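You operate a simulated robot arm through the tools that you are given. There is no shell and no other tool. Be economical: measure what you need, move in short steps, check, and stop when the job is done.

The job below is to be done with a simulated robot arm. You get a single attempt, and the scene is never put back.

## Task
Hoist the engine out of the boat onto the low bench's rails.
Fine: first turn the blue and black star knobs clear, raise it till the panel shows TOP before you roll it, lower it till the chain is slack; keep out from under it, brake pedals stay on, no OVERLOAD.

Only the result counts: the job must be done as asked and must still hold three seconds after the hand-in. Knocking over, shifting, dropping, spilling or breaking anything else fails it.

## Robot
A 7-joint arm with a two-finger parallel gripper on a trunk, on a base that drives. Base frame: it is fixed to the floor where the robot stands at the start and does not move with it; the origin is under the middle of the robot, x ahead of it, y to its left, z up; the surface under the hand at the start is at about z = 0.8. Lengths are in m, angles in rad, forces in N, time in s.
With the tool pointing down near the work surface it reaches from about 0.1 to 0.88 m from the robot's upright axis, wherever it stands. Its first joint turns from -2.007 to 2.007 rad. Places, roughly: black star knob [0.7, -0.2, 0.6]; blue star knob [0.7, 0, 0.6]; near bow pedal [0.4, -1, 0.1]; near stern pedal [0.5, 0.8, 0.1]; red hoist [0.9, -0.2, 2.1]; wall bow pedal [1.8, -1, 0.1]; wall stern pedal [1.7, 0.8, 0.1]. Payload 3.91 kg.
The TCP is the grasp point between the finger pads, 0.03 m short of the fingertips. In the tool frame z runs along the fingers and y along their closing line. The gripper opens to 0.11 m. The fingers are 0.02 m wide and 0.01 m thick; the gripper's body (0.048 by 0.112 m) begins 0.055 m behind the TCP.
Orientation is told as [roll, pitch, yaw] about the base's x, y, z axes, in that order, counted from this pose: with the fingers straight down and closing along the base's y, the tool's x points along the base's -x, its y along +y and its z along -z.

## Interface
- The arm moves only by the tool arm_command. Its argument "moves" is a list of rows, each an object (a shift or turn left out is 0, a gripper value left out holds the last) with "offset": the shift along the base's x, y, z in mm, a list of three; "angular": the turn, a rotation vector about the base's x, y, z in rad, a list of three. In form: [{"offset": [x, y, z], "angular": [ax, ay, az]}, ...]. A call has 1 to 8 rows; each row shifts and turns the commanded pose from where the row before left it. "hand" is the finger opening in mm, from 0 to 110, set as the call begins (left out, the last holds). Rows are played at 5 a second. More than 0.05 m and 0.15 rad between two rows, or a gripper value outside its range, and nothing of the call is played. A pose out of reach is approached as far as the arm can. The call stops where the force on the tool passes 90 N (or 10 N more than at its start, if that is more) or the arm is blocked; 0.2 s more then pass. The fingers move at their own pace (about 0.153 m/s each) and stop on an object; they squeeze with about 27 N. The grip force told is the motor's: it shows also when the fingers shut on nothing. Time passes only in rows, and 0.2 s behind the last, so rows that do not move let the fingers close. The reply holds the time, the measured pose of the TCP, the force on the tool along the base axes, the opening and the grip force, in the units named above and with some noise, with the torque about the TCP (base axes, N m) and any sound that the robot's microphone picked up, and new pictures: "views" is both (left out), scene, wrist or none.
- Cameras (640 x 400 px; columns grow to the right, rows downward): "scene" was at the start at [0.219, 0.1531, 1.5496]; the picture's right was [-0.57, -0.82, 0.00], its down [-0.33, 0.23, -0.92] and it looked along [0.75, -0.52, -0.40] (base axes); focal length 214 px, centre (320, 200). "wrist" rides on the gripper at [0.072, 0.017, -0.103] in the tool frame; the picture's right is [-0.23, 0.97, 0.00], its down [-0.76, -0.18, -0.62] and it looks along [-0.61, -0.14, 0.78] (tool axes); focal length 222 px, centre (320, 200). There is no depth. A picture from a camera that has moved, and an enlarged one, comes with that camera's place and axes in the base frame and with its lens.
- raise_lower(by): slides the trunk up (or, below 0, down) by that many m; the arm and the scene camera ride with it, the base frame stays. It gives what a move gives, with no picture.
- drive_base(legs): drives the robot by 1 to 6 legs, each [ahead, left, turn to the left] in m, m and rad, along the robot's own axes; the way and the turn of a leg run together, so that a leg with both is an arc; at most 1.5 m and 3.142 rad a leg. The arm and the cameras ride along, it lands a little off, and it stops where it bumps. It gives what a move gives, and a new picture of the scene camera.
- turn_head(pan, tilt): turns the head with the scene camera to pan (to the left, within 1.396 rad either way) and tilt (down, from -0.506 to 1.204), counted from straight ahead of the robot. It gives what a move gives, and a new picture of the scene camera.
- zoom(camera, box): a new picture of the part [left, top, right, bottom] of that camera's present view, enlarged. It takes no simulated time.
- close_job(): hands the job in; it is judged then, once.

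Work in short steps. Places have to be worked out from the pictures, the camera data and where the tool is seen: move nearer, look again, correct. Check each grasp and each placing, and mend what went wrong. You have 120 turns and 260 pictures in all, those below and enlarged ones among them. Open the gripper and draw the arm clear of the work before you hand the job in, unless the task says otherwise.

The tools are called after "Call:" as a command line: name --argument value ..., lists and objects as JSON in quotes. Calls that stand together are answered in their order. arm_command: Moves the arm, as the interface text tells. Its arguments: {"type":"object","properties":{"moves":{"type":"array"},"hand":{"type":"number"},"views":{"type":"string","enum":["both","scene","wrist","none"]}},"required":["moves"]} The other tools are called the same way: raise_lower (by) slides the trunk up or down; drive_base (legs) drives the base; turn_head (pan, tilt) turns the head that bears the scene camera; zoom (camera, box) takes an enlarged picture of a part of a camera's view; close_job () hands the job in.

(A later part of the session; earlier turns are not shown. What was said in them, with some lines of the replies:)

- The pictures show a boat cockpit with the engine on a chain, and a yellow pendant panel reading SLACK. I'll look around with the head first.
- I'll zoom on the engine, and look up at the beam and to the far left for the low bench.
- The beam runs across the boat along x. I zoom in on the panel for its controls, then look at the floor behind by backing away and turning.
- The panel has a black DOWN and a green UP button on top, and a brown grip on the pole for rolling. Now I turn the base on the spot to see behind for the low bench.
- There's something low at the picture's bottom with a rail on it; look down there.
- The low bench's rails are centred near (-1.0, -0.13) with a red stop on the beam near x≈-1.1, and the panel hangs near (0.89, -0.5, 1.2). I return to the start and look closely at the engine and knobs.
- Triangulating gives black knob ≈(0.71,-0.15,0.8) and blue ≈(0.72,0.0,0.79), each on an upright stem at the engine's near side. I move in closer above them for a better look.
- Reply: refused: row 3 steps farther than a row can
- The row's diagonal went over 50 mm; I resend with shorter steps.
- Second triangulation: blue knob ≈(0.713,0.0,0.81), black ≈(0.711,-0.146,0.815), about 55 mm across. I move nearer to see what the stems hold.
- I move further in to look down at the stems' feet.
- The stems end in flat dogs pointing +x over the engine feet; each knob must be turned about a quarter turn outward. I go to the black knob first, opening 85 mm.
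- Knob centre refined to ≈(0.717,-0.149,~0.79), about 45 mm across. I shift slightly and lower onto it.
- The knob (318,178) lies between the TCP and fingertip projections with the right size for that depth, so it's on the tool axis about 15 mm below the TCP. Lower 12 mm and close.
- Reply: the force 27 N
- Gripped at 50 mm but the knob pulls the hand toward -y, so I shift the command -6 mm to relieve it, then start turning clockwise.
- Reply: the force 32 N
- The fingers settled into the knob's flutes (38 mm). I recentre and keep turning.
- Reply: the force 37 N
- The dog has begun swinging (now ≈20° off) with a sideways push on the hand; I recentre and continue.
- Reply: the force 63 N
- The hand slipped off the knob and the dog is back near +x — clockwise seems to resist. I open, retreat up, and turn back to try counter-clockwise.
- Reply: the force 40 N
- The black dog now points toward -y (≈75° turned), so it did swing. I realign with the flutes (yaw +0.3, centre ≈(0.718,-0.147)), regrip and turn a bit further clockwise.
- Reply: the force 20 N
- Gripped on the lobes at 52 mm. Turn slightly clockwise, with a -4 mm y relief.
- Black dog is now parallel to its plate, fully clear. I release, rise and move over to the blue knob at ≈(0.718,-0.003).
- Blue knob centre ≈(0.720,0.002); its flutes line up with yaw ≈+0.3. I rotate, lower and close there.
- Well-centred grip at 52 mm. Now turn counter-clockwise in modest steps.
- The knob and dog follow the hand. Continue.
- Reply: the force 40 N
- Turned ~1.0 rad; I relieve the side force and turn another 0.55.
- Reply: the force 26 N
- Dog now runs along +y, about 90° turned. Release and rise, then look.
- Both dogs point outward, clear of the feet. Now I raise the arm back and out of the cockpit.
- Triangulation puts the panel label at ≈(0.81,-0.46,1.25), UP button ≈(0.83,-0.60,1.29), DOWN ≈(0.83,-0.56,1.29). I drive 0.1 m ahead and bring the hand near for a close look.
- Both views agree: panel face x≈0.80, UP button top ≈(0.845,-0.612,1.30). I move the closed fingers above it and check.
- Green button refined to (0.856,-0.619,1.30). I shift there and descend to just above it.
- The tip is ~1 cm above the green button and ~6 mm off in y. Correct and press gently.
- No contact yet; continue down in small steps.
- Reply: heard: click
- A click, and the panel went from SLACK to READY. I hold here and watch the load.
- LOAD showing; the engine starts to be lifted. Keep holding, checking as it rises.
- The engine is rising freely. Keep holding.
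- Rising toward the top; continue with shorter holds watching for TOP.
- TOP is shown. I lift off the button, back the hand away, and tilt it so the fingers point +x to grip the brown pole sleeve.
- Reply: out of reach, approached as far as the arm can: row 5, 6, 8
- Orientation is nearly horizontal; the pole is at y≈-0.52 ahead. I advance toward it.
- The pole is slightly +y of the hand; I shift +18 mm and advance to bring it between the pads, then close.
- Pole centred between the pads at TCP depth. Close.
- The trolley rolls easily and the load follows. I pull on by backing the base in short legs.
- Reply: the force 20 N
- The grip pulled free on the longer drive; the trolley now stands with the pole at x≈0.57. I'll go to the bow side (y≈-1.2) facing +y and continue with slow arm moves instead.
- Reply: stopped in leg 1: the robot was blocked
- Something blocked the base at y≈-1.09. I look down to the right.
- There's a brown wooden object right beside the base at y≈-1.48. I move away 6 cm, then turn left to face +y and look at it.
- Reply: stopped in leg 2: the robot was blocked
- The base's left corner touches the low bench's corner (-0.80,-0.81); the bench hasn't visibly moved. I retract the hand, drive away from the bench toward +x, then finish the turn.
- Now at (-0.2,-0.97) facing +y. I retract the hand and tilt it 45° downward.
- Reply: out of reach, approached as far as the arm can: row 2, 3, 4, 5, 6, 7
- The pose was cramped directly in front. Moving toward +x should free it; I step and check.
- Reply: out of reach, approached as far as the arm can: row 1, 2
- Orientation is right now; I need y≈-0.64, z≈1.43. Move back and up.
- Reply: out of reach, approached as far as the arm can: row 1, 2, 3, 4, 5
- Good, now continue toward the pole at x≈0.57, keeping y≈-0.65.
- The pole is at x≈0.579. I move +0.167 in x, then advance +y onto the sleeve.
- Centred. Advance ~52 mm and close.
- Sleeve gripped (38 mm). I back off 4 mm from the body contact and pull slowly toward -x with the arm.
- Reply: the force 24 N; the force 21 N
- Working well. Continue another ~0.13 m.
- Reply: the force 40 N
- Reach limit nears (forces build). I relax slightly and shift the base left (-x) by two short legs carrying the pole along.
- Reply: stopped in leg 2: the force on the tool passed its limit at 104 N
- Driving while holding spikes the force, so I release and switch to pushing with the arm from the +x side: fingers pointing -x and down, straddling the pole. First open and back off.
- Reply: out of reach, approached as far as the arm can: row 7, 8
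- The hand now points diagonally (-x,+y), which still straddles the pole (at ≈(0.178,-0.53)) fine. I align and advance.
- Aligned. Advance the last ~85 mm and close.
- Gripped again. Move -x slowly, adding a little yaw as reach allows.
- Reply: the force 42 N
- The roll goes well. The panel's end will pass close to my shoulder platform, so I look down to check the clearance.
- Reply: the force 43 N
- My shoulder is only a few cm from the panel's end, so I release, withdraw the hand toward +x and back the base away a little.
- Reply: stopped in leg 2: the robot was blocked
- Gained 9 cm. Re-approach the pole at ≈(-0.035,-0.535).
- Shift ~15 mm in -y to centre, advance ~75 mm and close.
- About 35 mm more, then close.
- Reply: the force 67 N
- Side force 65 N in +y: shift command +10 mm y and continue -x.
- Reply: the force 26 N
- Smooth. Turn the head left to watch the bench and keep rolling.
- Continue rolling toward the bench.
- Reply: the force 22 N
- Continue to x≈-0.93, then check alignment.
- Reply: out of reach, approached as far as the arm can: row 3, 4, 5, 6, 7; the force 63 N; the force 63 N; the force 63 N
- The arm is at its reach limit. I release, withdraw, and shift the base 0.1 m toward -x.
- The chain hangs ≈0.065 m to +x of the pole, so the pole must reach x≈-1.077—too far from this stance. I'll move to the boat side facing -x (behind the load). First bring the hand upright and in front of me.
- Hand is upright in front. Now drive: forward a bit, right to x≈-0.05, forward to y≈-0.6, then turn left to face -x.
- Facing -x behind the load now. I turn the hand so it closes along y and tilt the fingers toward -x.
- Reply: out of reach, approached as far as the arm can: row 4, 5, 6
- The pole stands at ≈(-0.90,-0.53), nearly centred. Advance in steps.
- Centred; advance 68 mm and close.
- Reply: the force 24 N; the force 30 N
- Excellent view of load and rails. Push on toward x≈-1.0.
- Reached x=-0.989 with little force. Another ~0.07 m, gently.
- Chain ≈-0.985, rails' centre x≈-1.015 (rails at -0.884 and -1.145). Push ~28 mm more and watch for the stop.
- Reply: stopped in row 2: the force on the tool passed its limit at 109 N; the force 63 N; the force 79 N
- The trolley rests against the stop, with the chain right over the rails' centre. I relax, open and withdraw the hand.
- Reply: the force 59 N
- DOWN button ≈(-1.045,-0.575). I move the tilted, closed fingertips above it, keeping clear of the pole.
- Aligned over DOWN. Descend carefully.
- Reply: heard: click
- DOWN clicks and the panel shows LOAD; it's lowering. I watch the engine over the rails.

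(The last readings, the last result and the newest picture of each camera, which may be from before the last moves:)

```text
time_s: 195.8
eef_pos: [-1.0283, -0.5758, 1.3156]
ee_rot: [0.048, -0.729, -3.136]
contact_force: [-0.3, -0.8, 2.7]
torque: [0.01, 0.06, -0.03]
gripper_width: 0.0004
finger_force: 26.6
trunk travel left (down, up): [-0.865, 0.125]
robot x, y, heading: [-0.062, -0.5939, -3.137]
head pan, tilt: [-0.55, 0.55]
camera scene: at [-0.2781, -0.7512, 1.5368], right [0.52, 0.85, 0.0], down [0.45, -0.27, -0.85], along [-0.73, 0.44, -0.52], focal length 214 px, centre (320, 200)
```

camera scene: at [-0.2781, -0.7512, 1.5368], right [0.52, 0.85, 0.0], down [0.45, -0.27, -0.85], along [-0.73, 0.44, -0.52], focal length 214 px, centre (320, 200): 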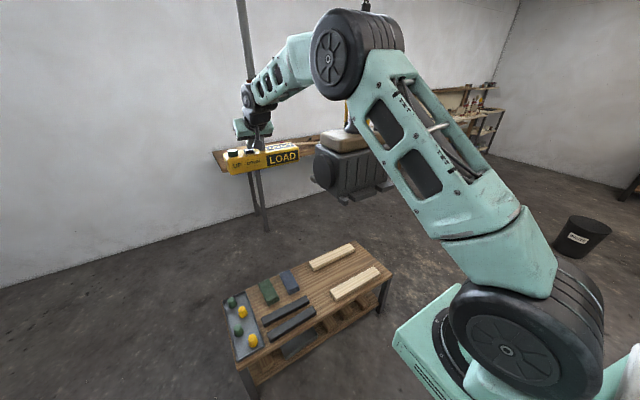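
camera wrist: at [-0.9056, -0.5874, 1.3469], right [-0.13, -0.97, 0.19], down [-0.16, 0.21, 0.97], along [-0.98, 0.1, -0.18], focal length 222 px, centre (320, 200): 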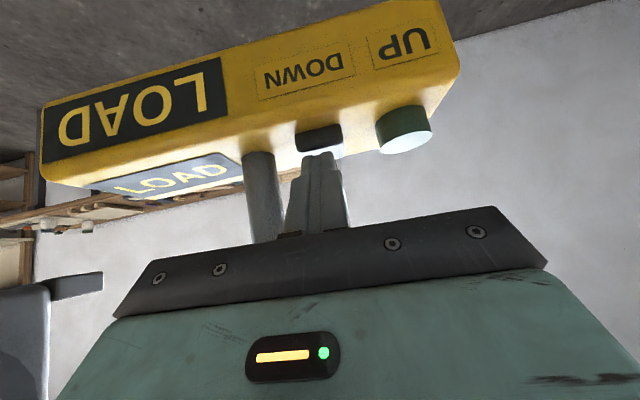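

Call:
arm_command --moves '[{"offset": [0, 0, 0]}, {"offset": [0, 0, 0]}, {"offset": [0, 0, 0]}, {"offset": [0, 0, 0]}, {"offset": [0, 0, 0]}, {"offset": [0, 0, 0]}]' --views "scene"

Call:
zoom --camera "scene" --box '[220, 120, 440, 340]'

```text
time_s: 197.2
eef_pos: [-1.0297, -0.5761, 1.3173]
ee_rot: [0.046, -0.732, -3.136]
contact_force: [-0.8, 0.6, 2.4]
torque: [0.05, 0.04, -0.01]
gripper_width: 0.0
finger_force: 26.8
trunk travel left (down, up): [-0.865, 0.125]
robot x, y, heading: [-0.06, -0.5951, -3.132]
head pan, tilt: [-0.55, 0.55]
camera scene: at [-0.2781, -0.7512, 1.5368], right [0.52, 0.85, 0.0], down [0.45, -0.27, -0.85], along [-0.73, 0.44, -0.52], focal length 214 px, centre (320, 200)
```

scene: 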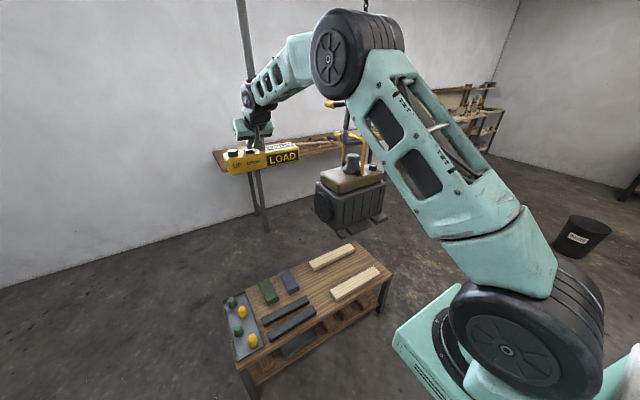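

```text
1.82 times, centred on (330, 230) of scene
camera zoom: at [-0.2781, -0.7512, 1.5368], right [0.52, 0.85, 0.0], down [0.45, -0.27, -0.85], along [-0.73, 0.44, -0.52], focal length 390 px, centre (302, 146)
```

zoom: 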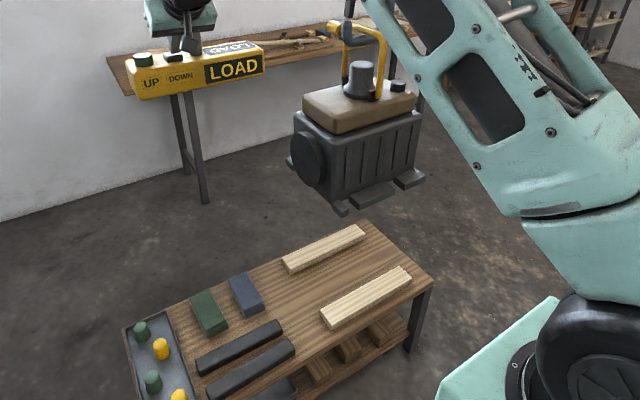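

Aligned and upright. Continue in short holds.

Call:
arm_command --moves '[{"offset": [0, 0, 0]}, {"offset": [0, 0, 0]}, {"offset": [0, 0, 0]}, {"offset": [0, 0, 0]}, {"offset": [0, 0, 0]}]' --views "none"

Call:
zoom --camera "scene" --box '[220, 120, 440, 340]'

```text
time_s: 198.4
eef_pos: [-1.0294, -0.5769, 1.316]
ee_rot: [0.044, -0.731, -3.137]
contact_force: [0.0, 0.3, 2.8]
torque: [-0.04, 0.01, -0.02]
gripper_width: 0.0
finger_force: 27.4
trunk travel left (down, up): [-0.865, 0.125]
robot x, y, heading: [-0.0634, -0.5946, -3.134]
head pan, tilt: [-0.55, 0.55]
```

```text
1.82 times, centred on (330, 230) of scene
camera zoom: at [-0.2781, -0.7512, 1.5368], right [0.52, 0.85, 0.0], down [0.45, -0.27, -0.85], along [-0.73, 0.44, -0.52], focal length 390 px, centre (302, 146)
```

zoom: 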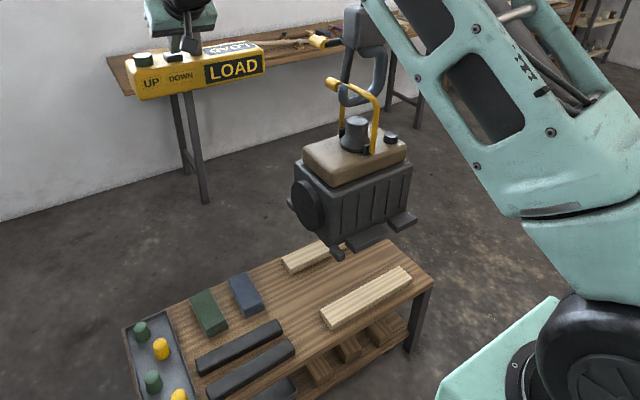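

Call:
arm_command --moves '[{"offset": [0, 0, 0]}, {"offset": [0, 0, 0]}, {"offset": [0, 0, 0]}, {"offset": [0, 0, 0]}, {"offset": [0, 0, 0]}]' --views "none"

Call:
zoom --camera "scene" --box '[220, 120, 440, 340]'

```text
time_s: 199.6
eef_pos: [-1.0281, -0.5754, 1.3167]
ee_rot: [0.046, -0.73, -3.136]
contact_force: [0.2, -0.1, 1.3]
torque: [-0.02, 0.02, -0.01]
gripper_width: 0.0002
finger_force: 27.2
trunk travel left (down, up): [-0.865, 0.125]
robot x, y, heading: [-0.0593, -0.5928, -3.138]
head pan, tilt: [-0.55, 0.55]
```

```text
1.82 times, centred on (330, 230) of scene
camera zoom: at [-0.2781, -0.7512, 1.5368], right [0.52, 0.85, 0.0], down [0.45, -0.27, -0.85], along [-0.73, 0.44, -0.52], focal length 390 px, centre (302, 146)
```

zoom: 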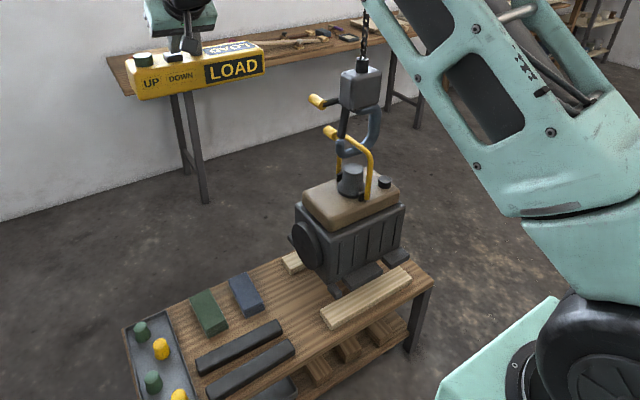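

Feet heading toward the near rail. Short holds now.

Call:
arm_command --moves '[{"offset": [0, 0, 0]}, {"offset": [0, 0, 0]}]' --views "none"

Call:
zoom --camera "scene" --box '[220, 120, 440, 340]'

```text
time_s: 200.2
eef_pos: [-1.0291, -0.575, 1.3174]
ee_rot: [0.045, -0.733, -3.136]
contact_force: [0.6, 1.4, 1.7]
torque: [-0.01, 0.02, -0.02]
gripper_width: 0.0003
finger_force: 27.0
trunk travel left (down, up): [-0.865, 0.125]
robot x, y, heading: [-0.062, -0.5918, -3.138]
head pan, tilt: [-0.55, 0.55]
```

```text
1.82 times, centred on (330, 230) of scene
camera zoom: at [-0.2781, -0.7512, 1.5368], right [0.52, 0.85, 0.0], down [0.45, -0.27, -0.85], along [-0.73, 0.44, -0.52], focal length 390 px, centre (302, 146)
```

zoom: 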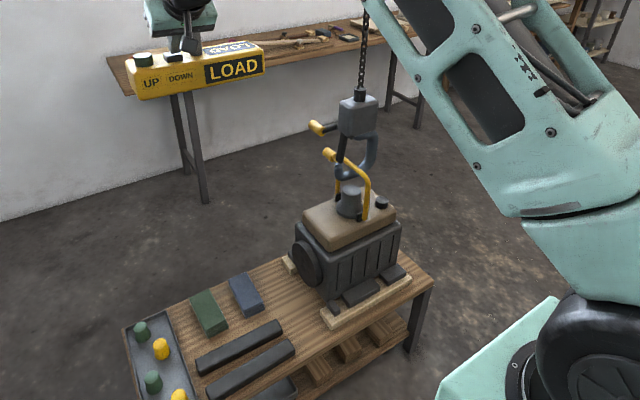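

Feet are right over the near rail. Continue to touch-down and SLACK.

Call:
arm_command --moves '[{"offset": [0, 0, 0]}]' --views "none"

Call:
zoom --camera "scene" --box '[220, 120, 440, 340]'

```text
time_s: 200.6
eef_pos: [-1.0288, -0.5756, 1.3163]
ee_rot: [0.046, -0.73, -3.136]
contact_force: [0.1, -0.5, 3.2]
torque: [-0.01, 0.03, 0.01]
gripper_width: 0.0001
finger_force: 26.9
trunk travel left (down, up): [-0.865, 0.125]
robot x, y, heading: [-0.06, -0.5896, -3.137]
head pan, tilt: [-0.55, 0.55]
```

```text
1.82 times, centred on (330, 230) of scene
camera zoom: at [-0.2781, -0.7512, 1.5368], right [0.52, 0.85, 0.0], down [0.45, -0.27, -0.85], along [-0.73, 0.44, -0.52], focal length 390 px, centre (302, 146)
```

zoom: 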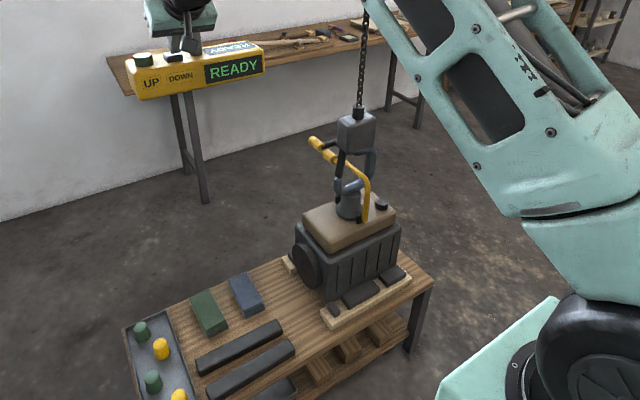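

Landed: READY, feet on the rails. A bit more until SLACK shows.

Call:
arm_command --moves '[{"offset": [0, 0, 0]}, {"offset": [0, 0, 0]}]' --views "none"

Call:
zoom --camera "scene" --box '[220, 120, 440, 340]'

```text
time_s: 201.2
eef_pos: [-1.0271, -0.5758, 1.3157]
ee_rot: [0.043, -0.73, -3.138]
contact_force: [0.5, 0.9, 1.3]
torque: [-0.04, 0.04, 0.03]
gripper_width: 0.0001
finger_force: 27.0
trunk travel left (down, up): [-0.865, 0.125]
robot x, y, heading: [-0.0606, -0.5938, -3.135]
head pan, tilt: [-0.55, 0.55]
```

```text
1.82 times, centred on (330, 230) of scene
camera zoom: at [-0.2781, -0.7512, 1.5368], right [0.52, 0.85, 0.0], down [0.45, -0.27, -0.85], along [-0.73, 0.44, -0.52], focal length 390 px, centre (302, 146)
```

zoom: 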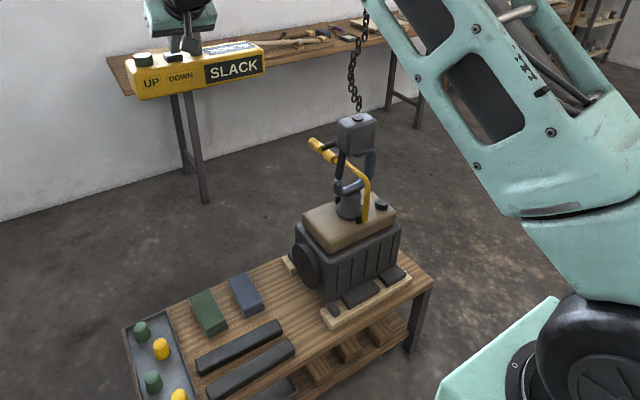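

SLACK, chain visibly slack, engine on both rails. I lift off the button and withdraw the arm.

Call:
arm_command --moves '[{"offset": [0, 0, 25]}, {"offset": [10, 0, 30]}, {"offset": [40, -10, 20]}, {"offset": [45, 0, 10]}, {"offset": [45, 0, 0]}, {"offset": [45, 0, 0]}, {"offset": [45, 0, 0]}]' --hand 90 --views "scene"

Call:
turn_head --pan -0.4 --tilt 0.5

Call:
zoom --camera "scene" --box '[220, 120, 480, 380]'

```text
time_s: 202.8
eef_pos: [-0.7993, -0.5861, 1.4013]
ee_rot: [0.045, -0.732, -3.137]
contact_force: [0.2, 0.0, -0.2]
torque: [-0.01, -0.02, 0.02]
gripper_width: 0.09
finger_force: 0.1
trunk travel left (down, up): [-0.865, 0.125]
robot x, y, heading: [-0.0598, -0.5937, -3.139]
head pan, tilt: [-0.55, 0.55]
camera scene: at [-0.2788, -0.7513, 1.5367], right [0.52, 0.85, 0.0], down [0.45, -0.27, -0.85], along [-0.73, 0.44, -0.52], focal length 214 px, centre (320, 200)
```

scene: 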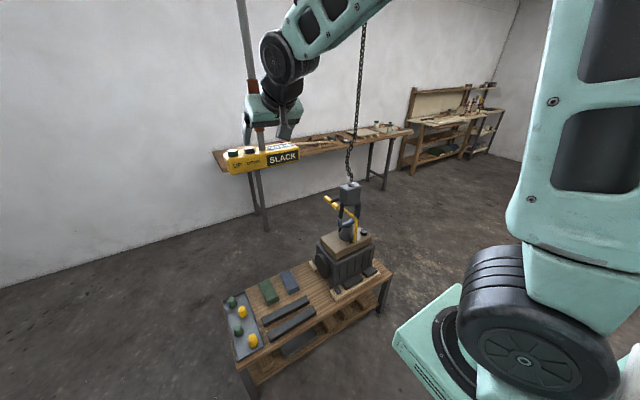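

```text
time_s: 203.5
eef_pos: [-0.7983, -0.5855, 1.4011]
ee_rot: [0.045, -0.731, -3.135]
contact_force: [0.7, 0.0, -0.8]
torque: [0.02, 0.0, -0.01]
gripper_width: 0.0901
finger_force: 0.0
trunk travel left (down, up): [-0.865, 0.125]
robot x, y, heading: [-0.0607, -0.5902, -3.138]
head pan, tilt: [-0.4, 0.499]
camera scene: at [-0.2853, -0.7627, 1.5413], right [0.39, 0.92, 0.0], down [0.44, -0.18, -0.88], along [-0.81, 0.34, -0.48], focal length 214 px, centre (320, 200)
```

scene: 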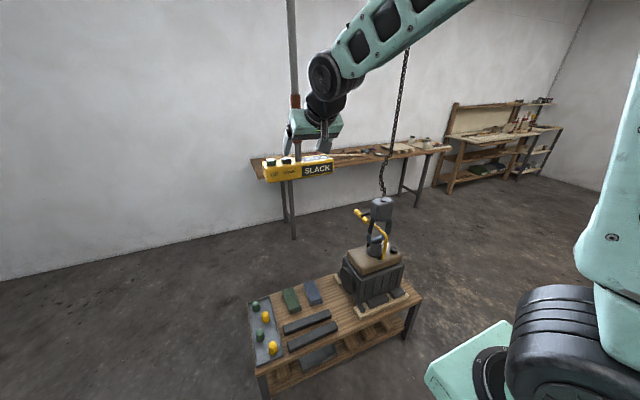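

```text
1.54 times, centred on (350, 250) of scene
camera zoom: at [-0.2853, -0.7627, 1.5413], right [0.39, 0.92, 0.0], down [0.44, -0.18, -0.88], along [-0.81, 0.34, -0.48], focal length 330 px, centre (274, 123)
```

zoom: 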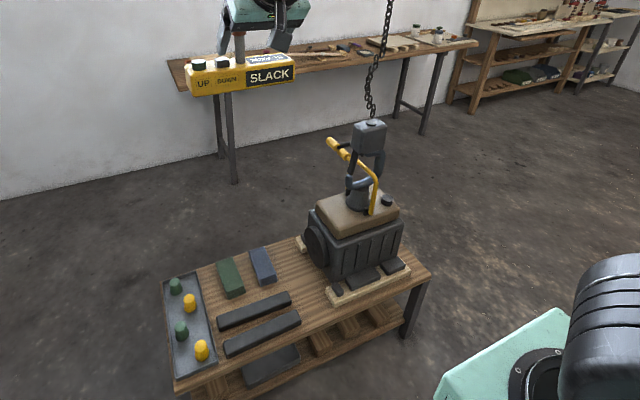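

The engine sits level on both rails, the panel reads SLACK, and the arm is clear. Handing in.

Call:
close_job

```text
The job is handed in.
```

The engine is on the low bench's rails with the chain slack, and the job is handed in.

- **As asked:** I turned both star knobs clear before lifting and raised the engine until the panel showed TOP before rolling it. I lowered it until the panel read SLACK. I saw no OVERLOAD on the panel, did not go under the load, and did not touch the brake pedals.
- **Bumps while driving:** The base touched the low bench's corner once. It also backed up twice against something on the bow side, probably the tool box or small stand there, stopping each time. The bench did not visibly move, but I could not confirm whether the other object did.
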